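You operate a simulated robot arm through the tools that you are given. There is no shell and no other tool. Be economical: measure what you need, move in short steps, check, and stop when the job is done.

You are at the controls of a simulated robot arm. One attempt, no reset.

Task
Fetch the carton labelled "oats" from the worktop by the laundry wall and set it on the green pocket book.

Only the result counts: the job must be done as asked and must still hold three seconds after the hand-in. Knocking over, shifting, dropping, spilling or breaking anything else fails it.

Robot
A 6-joint arm with a two-finger parallel gripper, fixed in place. Base frame: the origin is at the foot of the arm, x ahead of it, y to its left, z up; the work surface is at about z = 0. Lengths are in mm, angles in rad, forces in N, time in s.
With the tool pointing down near the work surface it reaches from about 140 to 580 mm from the base axis. Its first joint turns from -1.152 to 1.152 rad. Payload 2.1 kg.
The TCP is the grasp point between the finger pads, 30 mm short of the fingertips. In the tool frame z runs along the fingers and y along their closing line. The gripper opens to 94 mm. The fingers are 28 mm wide and 10 mm thick; the gripper's body (50 by 96 mm) begins 55 mm behind the TCP.
Orientation is told as [roll, pitch, yaw] about the base's x, y, z axes, in that order, counted from this pose: with the fingers straight down and closing along the base's y, the tool's x points along the base's -x, its y along +y and its z along -z.

Tools
- The arm moves only by the tool arm_command. Its argument "deltas" is text: rows parted by semicolons, each of 5 numbers parted by spaces: the finger opening in mm, from 0 to 94, then the shift along the tool's x, y, z in mm, then the turn about the tool's z in rad. In form: fingers dx dy dz spin; .... A call has 1 to 8 rows; each row is the pose to reach, as a shift and turn from the pose commanded when the call began, along the tool's axes at that moment. Each row takes 0.2 s and may step no farther than 50 mm and 0.15 rad from the row before; otherwise, or with a gripper value out of range, the whole call is refused. A pose out of reach is approached as far as the arm can. The call stops where the force on the tool passes 40 N (or 10 N more than at its start, if that is more) or the arm is blocked; 0.2 s more then pass. The fingers move at their own pace (about 72 mm/s each) and stop on an object; they squeeze with about 41 N. The grip force told is the motor's: it shows also when the fingers shut on nothing. Time passes only in rows, and 0.2 s behind the last, so rows that repeat a pose let the fingers close. It gives the time, the measured TCP pose, the force on the tool (base axes), the opening and the grip force at its end, in the units of the frame above (readings bear some noise).
- Cameras (640 x 400 px; columns grow to the right, rows downward): "scene" is fixed at [66.5, -375.8, 492.8]; the picture's right is [0.70, -0.72, 0.00], its down [-0.36, -0.35, -0.86] and it looks along [0.62, 0.60, -0.50] (base axes); focal length 338 px, centre (320, 200). "wrist" rides on the gripper at [76, 14, -102] in the tool frame; the picture's right is [-0.18, 0.98, 0.00], its down [-0.75, -0.14, -0.64] and it looks along [-0.63, -0.12, 0.77] (tool axes); focal length 243 px, centre (320, 200). There is no depth. A picture from a camera that has moved, and an enlarged one, comes with that camera's place and axes in the base frame and with its lens.
- grab_frame(camera): a new picture of that camera. The clock stands still meanwhile.
- zoom(camera, box): a new picture of the part [left, top, right, bottom] of that camera's present view, enlarged. The clock stands still meanwhile.
- job_done(): hands the job in; it is judged then, once.

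Go step by step. Nothing tells you positions but the pictures and the camera data: compare them with the known pose of the tool, close in by small moves and look again before you grip or let go. The budget is 90 turns and 36 pictures, counting those below and the enlarged ones. Unless the task says otherwise, let go and move clear before handing in, and close with one line.

The tools are called after ">>>" as name(argument=value, ...) on one line, values as JSON. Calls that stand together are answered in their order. arm_command: Moves the arm, as the interface text tells. Its arguments: {"type":"object","properties":{"deltas":{"type":"string"}},"required":["deltas"]} The other tools are called the same way: grab_frame (camera) takes a picture; zoom (camera, box) takes an enlarged picture of a part of a camera's view; job_done () hands the job in.

At the start:

```text
time_s: 0.0
tcp_pos: [358.3, -42.7, 337.3]
tcp_rot: [0.002, -0.001, 0.001]
force: [0.3, 0.1, -0.4]
width: 94.1
grasp_force: 0.0
```

scene: 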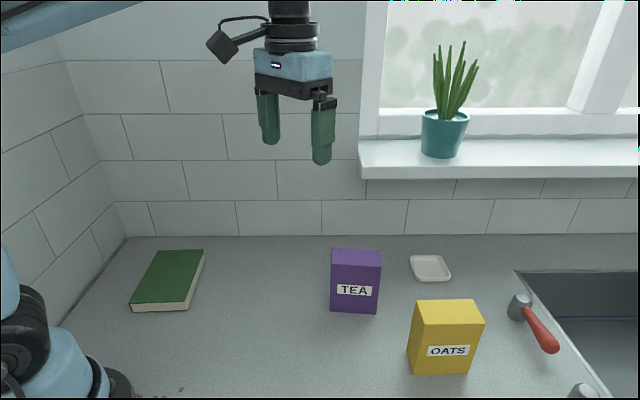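
wrist: 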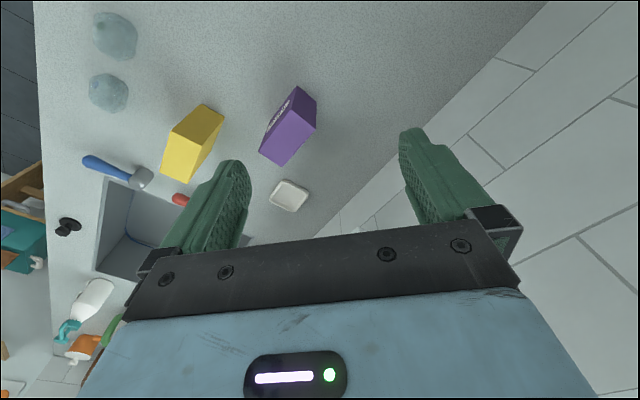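

I see the yellow OATS carton at right front, the purple TEA carton behind it, and the green book at far left. I'll zoom on the carton and the book to measure them.

>>> zoom(camera="scene", box=[380, 280, 540, 400])

>>> zoom(camera="scene", box=[100, 230, 240, 330])

>>> zoom(camera="wrist", box=[80, 60, 340, 220])

```text
3.33 times, centred on (460, 340) of scene
camera zoom: at [66.5, -375.8, 492.8], right [0.7, -0.72, 0.0], down [-0.36, -0.35, -0.86], along [0.62, 0.6, -0.5], focal length 1126 px, centre (-147, -267)
```

zoom: 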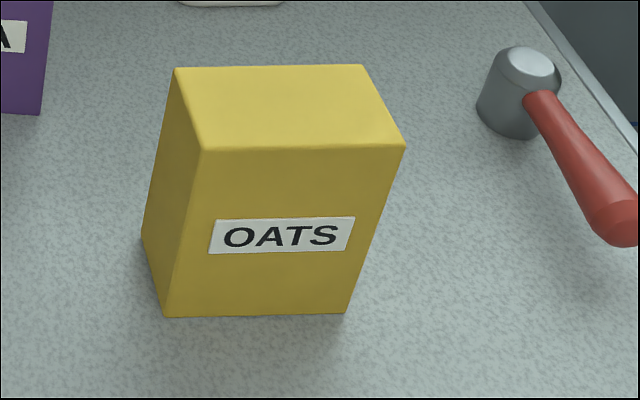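

```text
4.00 times, centred on (170, 280) of scene
camera zoom: at [66.5, -375.8, 492.8], right [0.7, -0.72, 0.0], down [-0.36, -0.35, -0.86], along [0.62, 0.6, -0.5], focal length 1351 px, centre (920, -120)
```

zoom: 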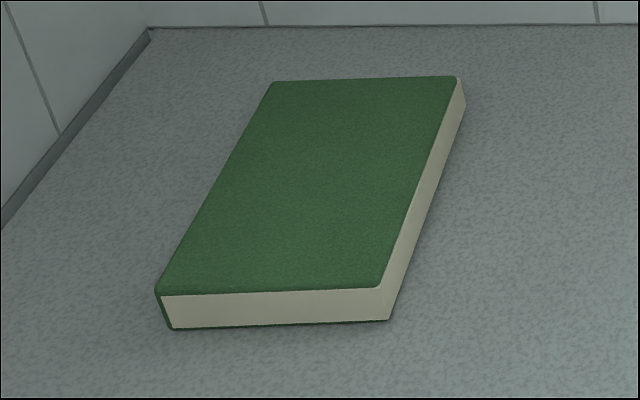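

```text
2.46 times, centred on (210, 140) of wrist
camera zoom: at [282.4, -30.1, 438.9], right [0.18, 0.98, 0.0], down [0.75, -0.14, 0.64], along [0.63, -0.12, -0.77], focal length 597 px, centre (591, 348)
```

zoom: 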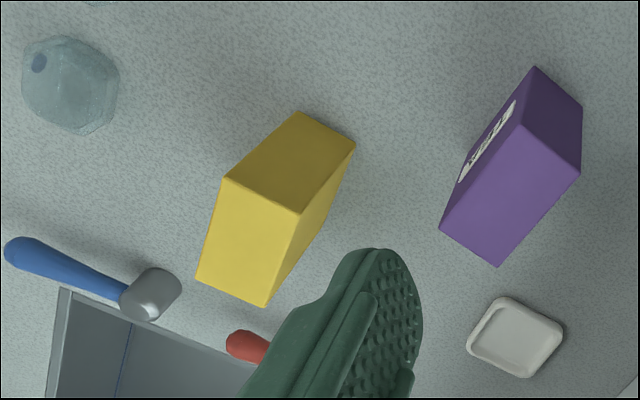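

The oats carton is about 84 x 43 x 113 mm, centred near (439, -276), with its short side along (0.71, 0.71). The book is about 100 x 155 x 20 mm, centred near (226, 202), with its long axis at about 47°. I'll go above the carton and turn the fingers to close across the short side.

>>> arm_command(deltas="94 -13.4 -38.9 11 0.131; 94 -26.8 -77.8 22 0.262; 94 -40.2 -116.6 33 0.393; 94 -53.6 -155.5 44 0.524; 94 -67 -194.4 55 0.654; 94 -80.4 -233.3 67 0.785; 94 -80.4 -233.3 67 0.785")

>>> grab_frame(camera="wrist")

>>> grab_frame(camera="scene")

```text
time_s: 1.6
tcp_pos: [439.9, -278.4, 269.5]
tcp_rot: [-0.001, -0.001, -0.787]
force: [0.6, -0.4, -0.2]
width: 94.0
grasp_force: 0.1
```

```text
30 pictures are left
camera wrist: at [395.8, -215.9, 370.5], right [0.83, 0.56, 0.0], down [0.43, -0.63, 0.64], along [0.36, -0.53, -0.77], focal length 243 px, centre (320, 200)
```

wrist: 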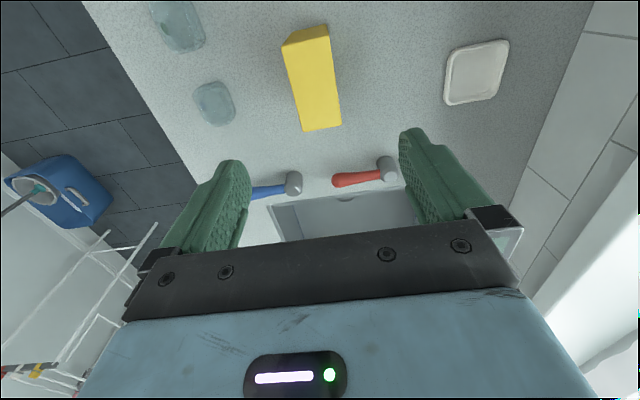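

```text
29 pictures are left
```

scene: 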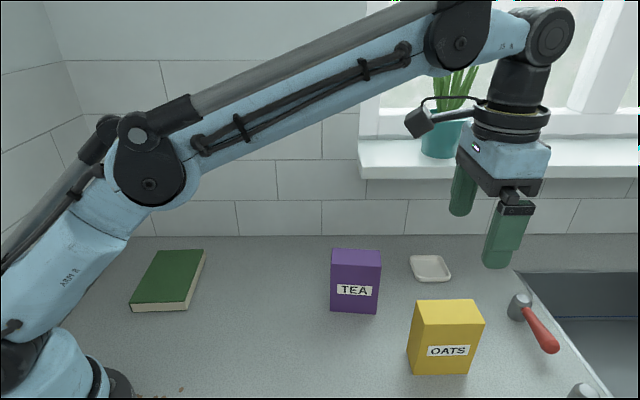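

The tool is above the carton, but the wrist view puts the carton's top centre a few mm away from the scene estimate. I'll zoom to settle it before descending.

>>> zoom(camera="wrist", box=[230, 10, 390, 140])

```text
3.08 times, centred on (310, 75) of wrist
camera zoom: at [395.8, -215.9, 370.5], right [0.83, 0.56, 0.0], down [0.43, -0.63, 0.64], along [0.36, -0.53, -0.77], focal length 746 px, centre (351, 585)
```

zoom: 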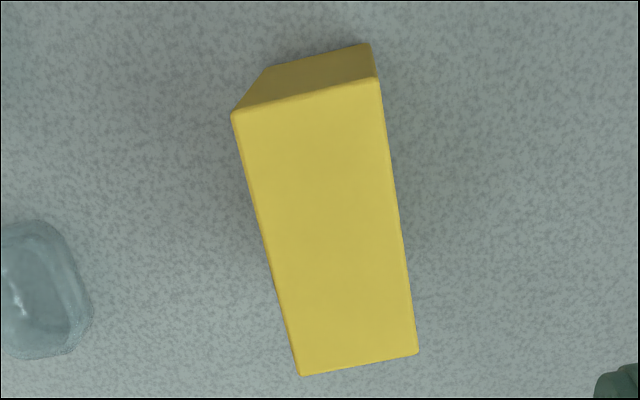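

The wrist view gives a carton centre of about (431, -278), against (439, -276) from the scene. I'll go with the middle for now, descend to just above the top and look again.

>>> arm_command(deltas="94 1 -2 35 0; 94 2 -3.5 70 0; 94 2 -3.5 105 0; 94 2 -3.5 105 0")

>>> grab_frame(camera="wrist")

>>> zoom(camera="scene", box=[380, 230, 540, 390])

```text
time_s: 2.6
tcp_pos: [435.3, -277.1, 164.3]
tcp_rot: [-0.001, 0.0, -0.786]
force: [1.1, -0.8, -0.8]
width: 94.0
grasp_force: 0.1
```

```text
27 pictures are left
camera wrist: at [391.1, -215.5, 266.3], right [0.82, 0.57, 0.0], down [0.43, -0.63, 0.64], along [0.36, -0.53, -0.77], focal length 243 px, centre (320, 200)
```

wrist: 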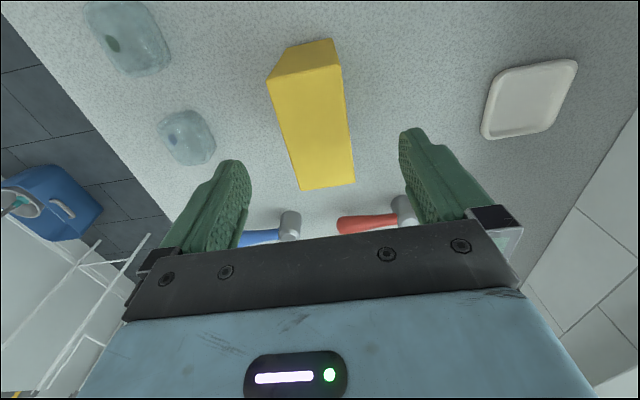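

```text
2.50 times, centred on (460, 310) of scene
camera zoom: at [66.5, -375.8, 492.8], right [0.7, -0.72, 0.0], down [-0.36, -0.35, -0.86], along [0.62, 0.6, -0.5], focal length 844 px, centre (-30, -75)
```

zoom: 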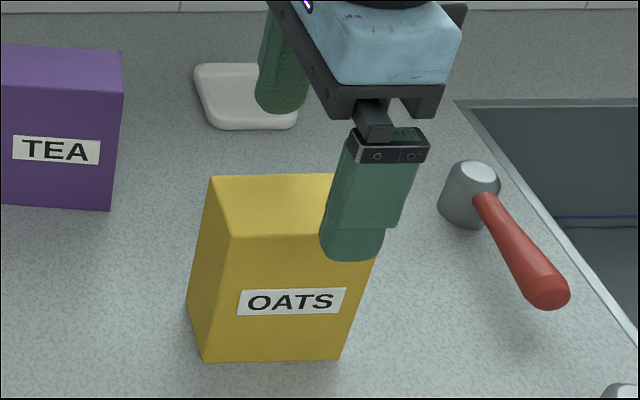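

The closer wrist view again gives (431, -278), with the carton square to the fingers at -45°. I'll correct to that and descend so the TCP is at z of about 80, which keeps the gripper body above the carton top.

>>> arm_command(deltas="94 2.7 -3.4 0 0; 94 2.7 -3.4 30 0; 94 2.7 -3.4 60 0; 94 2.7 -3.4 84 0; 94 2.7 -3.4 84 0")

>>> grab_frame(camera="wrist")

>>> grab_frame(camera="scene")

```text
time_s: 3.8
tcp_pos: [431.5, -277.8, 80.3]
tcp_rot: [0.0, 0.0, -0.786]
force: [-0.3, 0.5, 0.4]
width: 94.0
grasp_force: 0.0
```

```text
25 pictures are left
camera wrist: at [387.5, -216.1, 182.0], right [0.82, 0.57, 0.0], down [0.43, -0.63, 0.64], along [0.36, -0.53, -0.77], focal length 243 px, centre (320, 200)
```

wrist: 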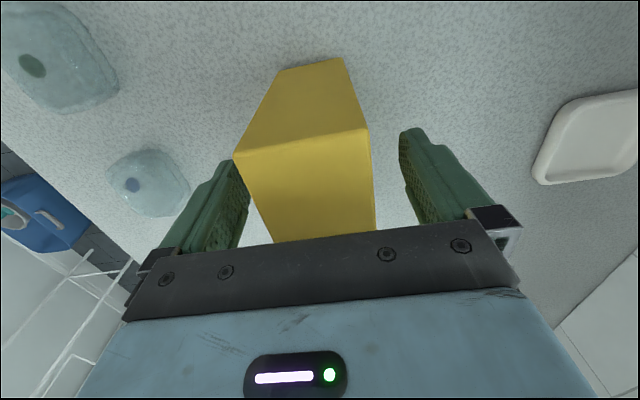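

```text
24 pictures are left
```

scene: 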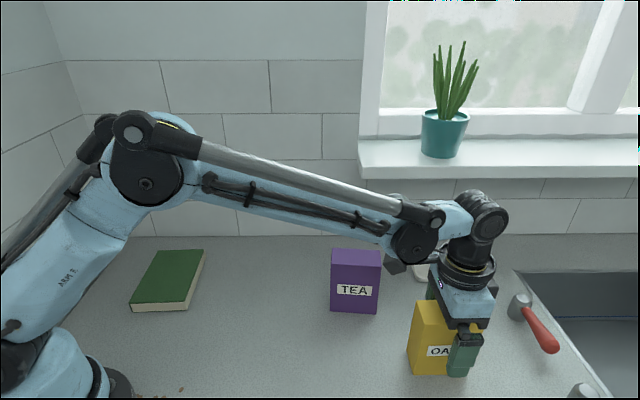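

The fingers straddle the carton with clearance on both sides. I'll close on it now.

>>> arm_command(deltas="30 0 0 0 0; 30 0 0 0 0; 30 0 0 0 0; 30 0 0 0 0")

```text
time_s: 4.8
tcp_pos: [431.9, -278.1, 81.6]
tcp_rot: [-0.001, 0.0, -0.787]
force: [-0.7, -0.1, 0.3]
width: 48.5
grasp_force: 41.0
```

The fingers stopped at 48.5 mm with a full 41 N grip. I'll lift slowly and check.

>>> arm_command(deltas="30 0 0 -10 0; 30 0 0 -30 0; 30 0 0 -60 0; 30 0 0 -90 0; 30 0 0 -120 0; 30 0 0 -150 0; 30 0 0 -150 0")

>>> grab_frame(camera="scene")

>>> grab_frame(camera="wrist")

```text
time_s: 6.4
tcp_pos: [430.0, -277.2, 232.4]
tcp_rot: [0.001, 0.001, -0.787]
force: [-0.3, -0.1, -0.9]
width: 48.6
grasp_force: 41.6
```

```text
23 pictures are left
```

scene: 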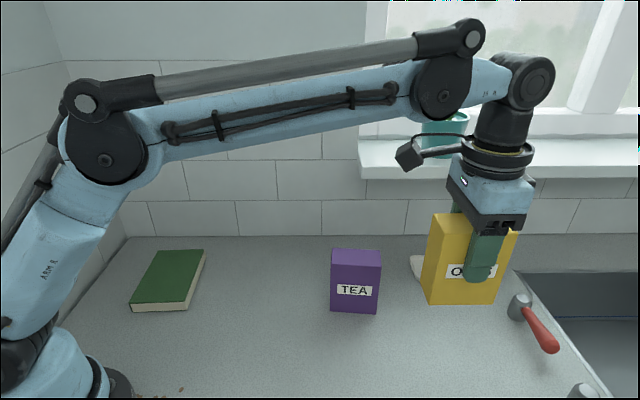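

```text
22 pictures are left
camera wrist: at [387.1, -215.0, 333.5], right [0.82, 0.57, 0.0], down [0.43, -0.63, 0.64], along [0.36, -0.53, -0.77], focal length 243 px, centre (320, 200)
```

wrist: 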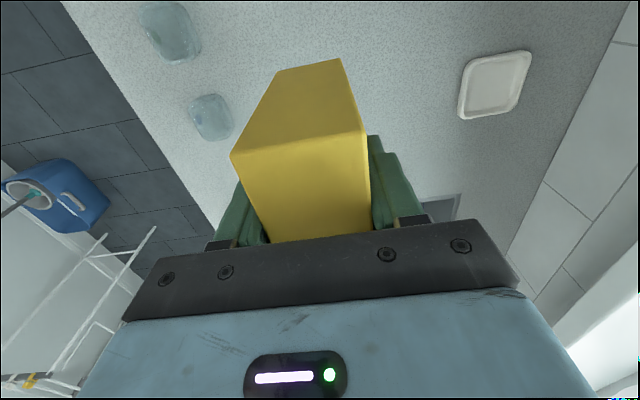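

The carton is held upright with its bottom near z of 150, clear of the tea. I'll carry the first half toward the book, turning as I go.

>>> arm_command(deltas="30 30.2 12.2 0 -0.1; 30 60.4 24.4 0 -0.2; 30 90.6 36.6 0 -0.3; 30 120.8 48.8 0 -0.4; 30 151 61 0 -0.5; 30 181.2 73.2 0 -0.6; 30 211.4 85.4 0 -0.7; 30 241.8 97.6 0 -0.8")

```text
time_s: 8.2
tcp_pos: [329.2, -35.9, 231.3]
tcp_rot: [-0.001, 0.0, 0.018]
force: [-0.2, -0.4, -0.3]
width: 48.5
grasp_force: 40.7
```

Halfway there with the grip steady. Next is the second half, to above the book.

>>> arm_command(deltas="30 12.5 29.9 0 -0.102; 30 25 59.8 0 -0.204; 30 37.4 89.8 0 -0.306; 30 49.9 119.7 0 -0.408; 30 62.3 149.6 0 -0.51; 30 74.8 179.5 0 -0.611; 30 87.2 209.5 0 -0.713; 30 99.7 239.4 0 -0.815")

>>> grab_frame(camera="scene")

>>> grab_frame(camera="wrist")

```text
time_s: 10.0
tcp_pos: [225.6, 201.4, 231.1]
tcp_rot: [0.001, -0.001, 0.831]
force: [-0.3, 0.7, -0.5]
width: 48.4
grasp_force: 40.8
```

```text
21 pictures are left
```

scene: 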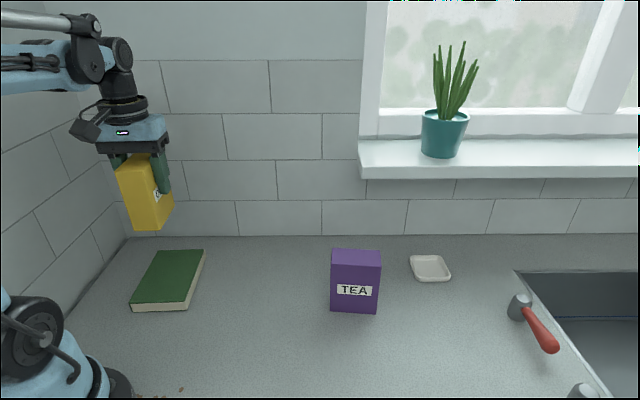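

```text
20 pictures are left
camera wrist: at [164.5, 152.4, 332.2], right [-0.6, 0.8, 0.0], down [0.61, 0.46, 0.64], along [0.51, 0.39, -0.77], focal length 243 px, centre (320, 200)
```

wrist: 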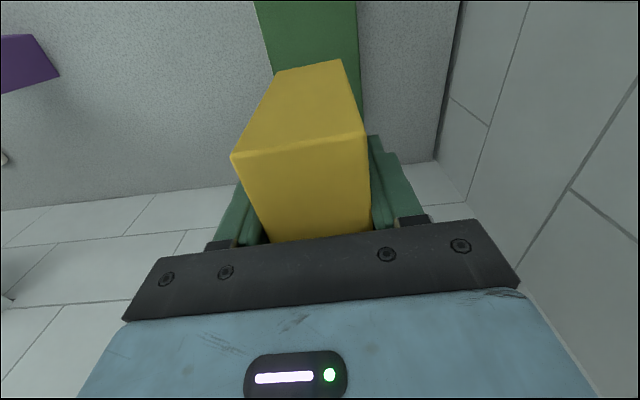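

The TCP is over the book centre: the wrist view puts the book's midline within about 2 mm of mine, and the carton runs along the book's length. I'll descend to about 20 mm above the cover and check.

>>> arm_command(deltas="30 0 0 30 0; 30 0 0 60 0; 30 0 0 85 0; 30 0 0 110 0; 30 0 0 110 0")

>>> zoom(camera="scene", box=[80, 170, 260, 330])

>>> grab_frame(camera="wrist")

```text
time_s: 11.2
tcp_pos: [226.0, 201.7, 121.6]
tcp_rot: [0.0, 0.0, 0.832]
force: [0.8, -0.5, -0.6]
width: 48.4
grasp_force: 41.6
```

```text
2.50 times, centred on (170, 250) of scene
camera zoom: at [66.5, -375.8, 492.8], right [0.7, -0.72, 0.0], down [-0.36, -0.35, -0.86], along [0.62, 0.6, -0.5], focal length 844 px, centre (695, 75)
```

zoom: 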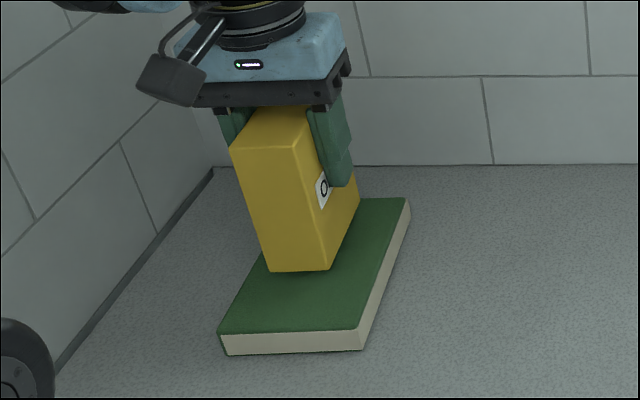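

```text
18 pictures are left
camera wrist: at [163.9, 152.2, 222.7], right [-0.6, 0.8, 0.0], down [0.61, 0.46, 0.64], along [0.51, 0.39, -0.77], focal length 243 px, centre (320, 200)
```

wrist: 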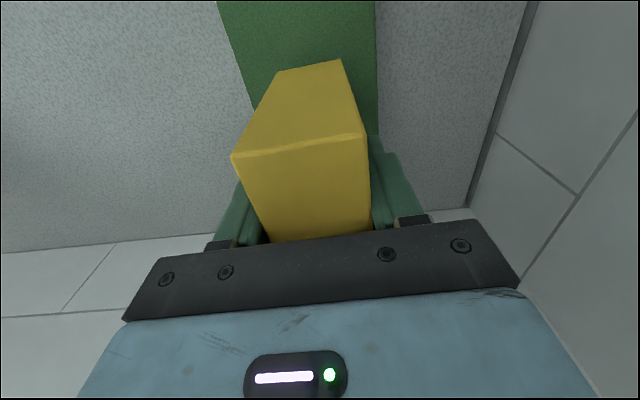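

The carton is well inside the book outline. I'll lower it in small steps until it touches.

>>> arm_command(deltas="30 0 0 5 0; 30 0 0 10 0; 30 0 0 13 0; 30 0 0 15 0; 30 0 0 16 0; 30 0 0 17 0; 30 0 0 17 0")

>>> zoom(camera="scene", box=[110, 210, 230, 320])

```text
time_s: 12.8
tcp_pos: [226.0, 201.3, 104.4]
tcp_rot: [0.001, -0.002, 0.829]
force: [-1.2, 3.2, 34.5]
width: 48.6
grasp_force: 41.0
```

```text
3.64 times, centred on (170, 265) of scene
camera zoom: at [66.4, -375.9, 492.8], right [0.7, -0.72, 0.0], down [-0.36, -0.35, -0.86], along [0.62, 0.6, -0.5], focal length 1228 px, centre (866, -36)
```

zoom: 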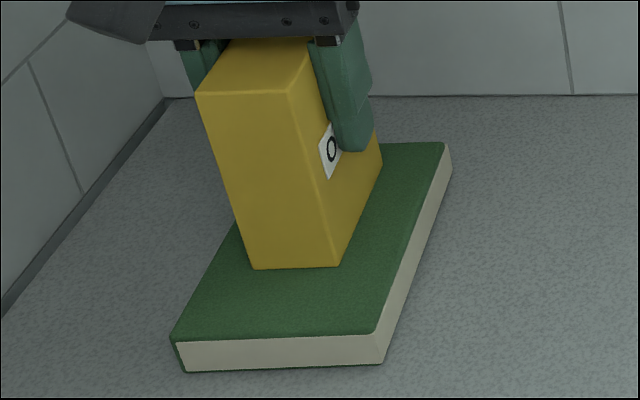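

It is resting on the book with 34 N of contact force. I'll ease up about 1 mm to relieve that, then open the fingers.

>>> arm_command(deltas="30 0 0 -1 0; 30 0 0 -1 0")

```text
time_s: 13.4
tcp_pos: [226.3, 200.1, 104.7]
tcp_rot: [-0.004, 0.002, 0.828]
force: [-0.2, 0.0, -0.4]
width: 48.5
grasp_force: 41.4
```

The load is gone and the carton is just at the cover. Opening gently.

>>> arm_command(deltas="52 0 0 0 0; 60 0 0 0 0; 75 0 0 0 0; 90 0 0 0 0; 90 0 0 0 0")

>>> grab_frame(camera="wrist")

```text
time_s: 14.6
tcp_pos: [226.5, 201.1, 106.7]
tcp_rot: [0.0, -0.002, 0.83]
force: [0.3, 0.3, -0.1]
width: 90.2
grasp_force: 0.0
```

```text
16 pictures are left
camera wrist: at [163.8, 151.8, 207.0], right [-0.6, 0.8, 0.0], down [0.61, 0.46, 0.64], along [0.51, 0.39, -0.77], focal length 243 px, centre (320, 200)
```

wrist: 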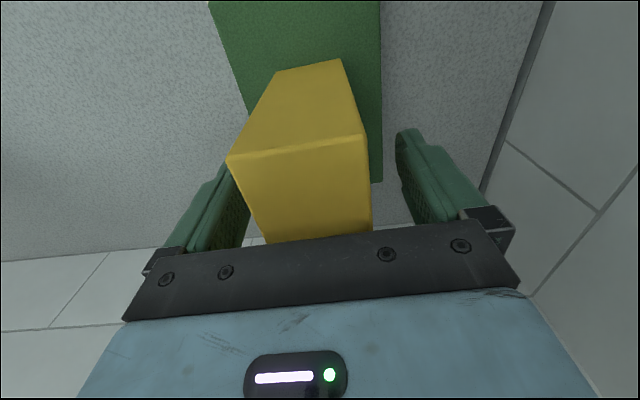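

The fingers are clear on both sides and the carton stands still. I'll retreat straight up.

>>> arm_command(deltas="90 0 0 -15 0; 90 0 0 -40 0; 90 0 0 -75 0; 90 0 0 -110 0; 90 0 0 -145 0; 90 0 0 -145 0; 90 0 0 -145 0")

>>> grab_frame(camera="scene")

```text
time_s: 16.2
tcp_pos: [226.9, 201.1, 252.4]
tcp_rot: [0.001, -0.001, 0.831]
force: [0.5, 0.1, 0.1]
width: 90.2
grasp_force: 0.1
```

```text
15 pictures are left
```

scene: 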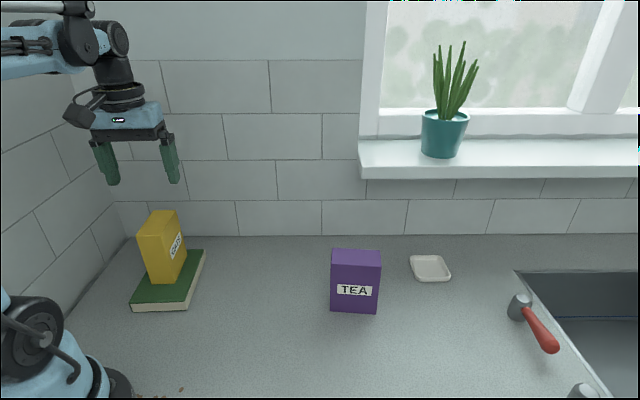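

The oats carton stands upright on the green book, everything else in view is where it was, and the arm is clear. I'm handing in.

>>> job_done()

```text
The job is handed in.
```

The oats carton is standing on the green pocket book; the gripper has let go and moved clear, and nothing else in the scene view looks moved.
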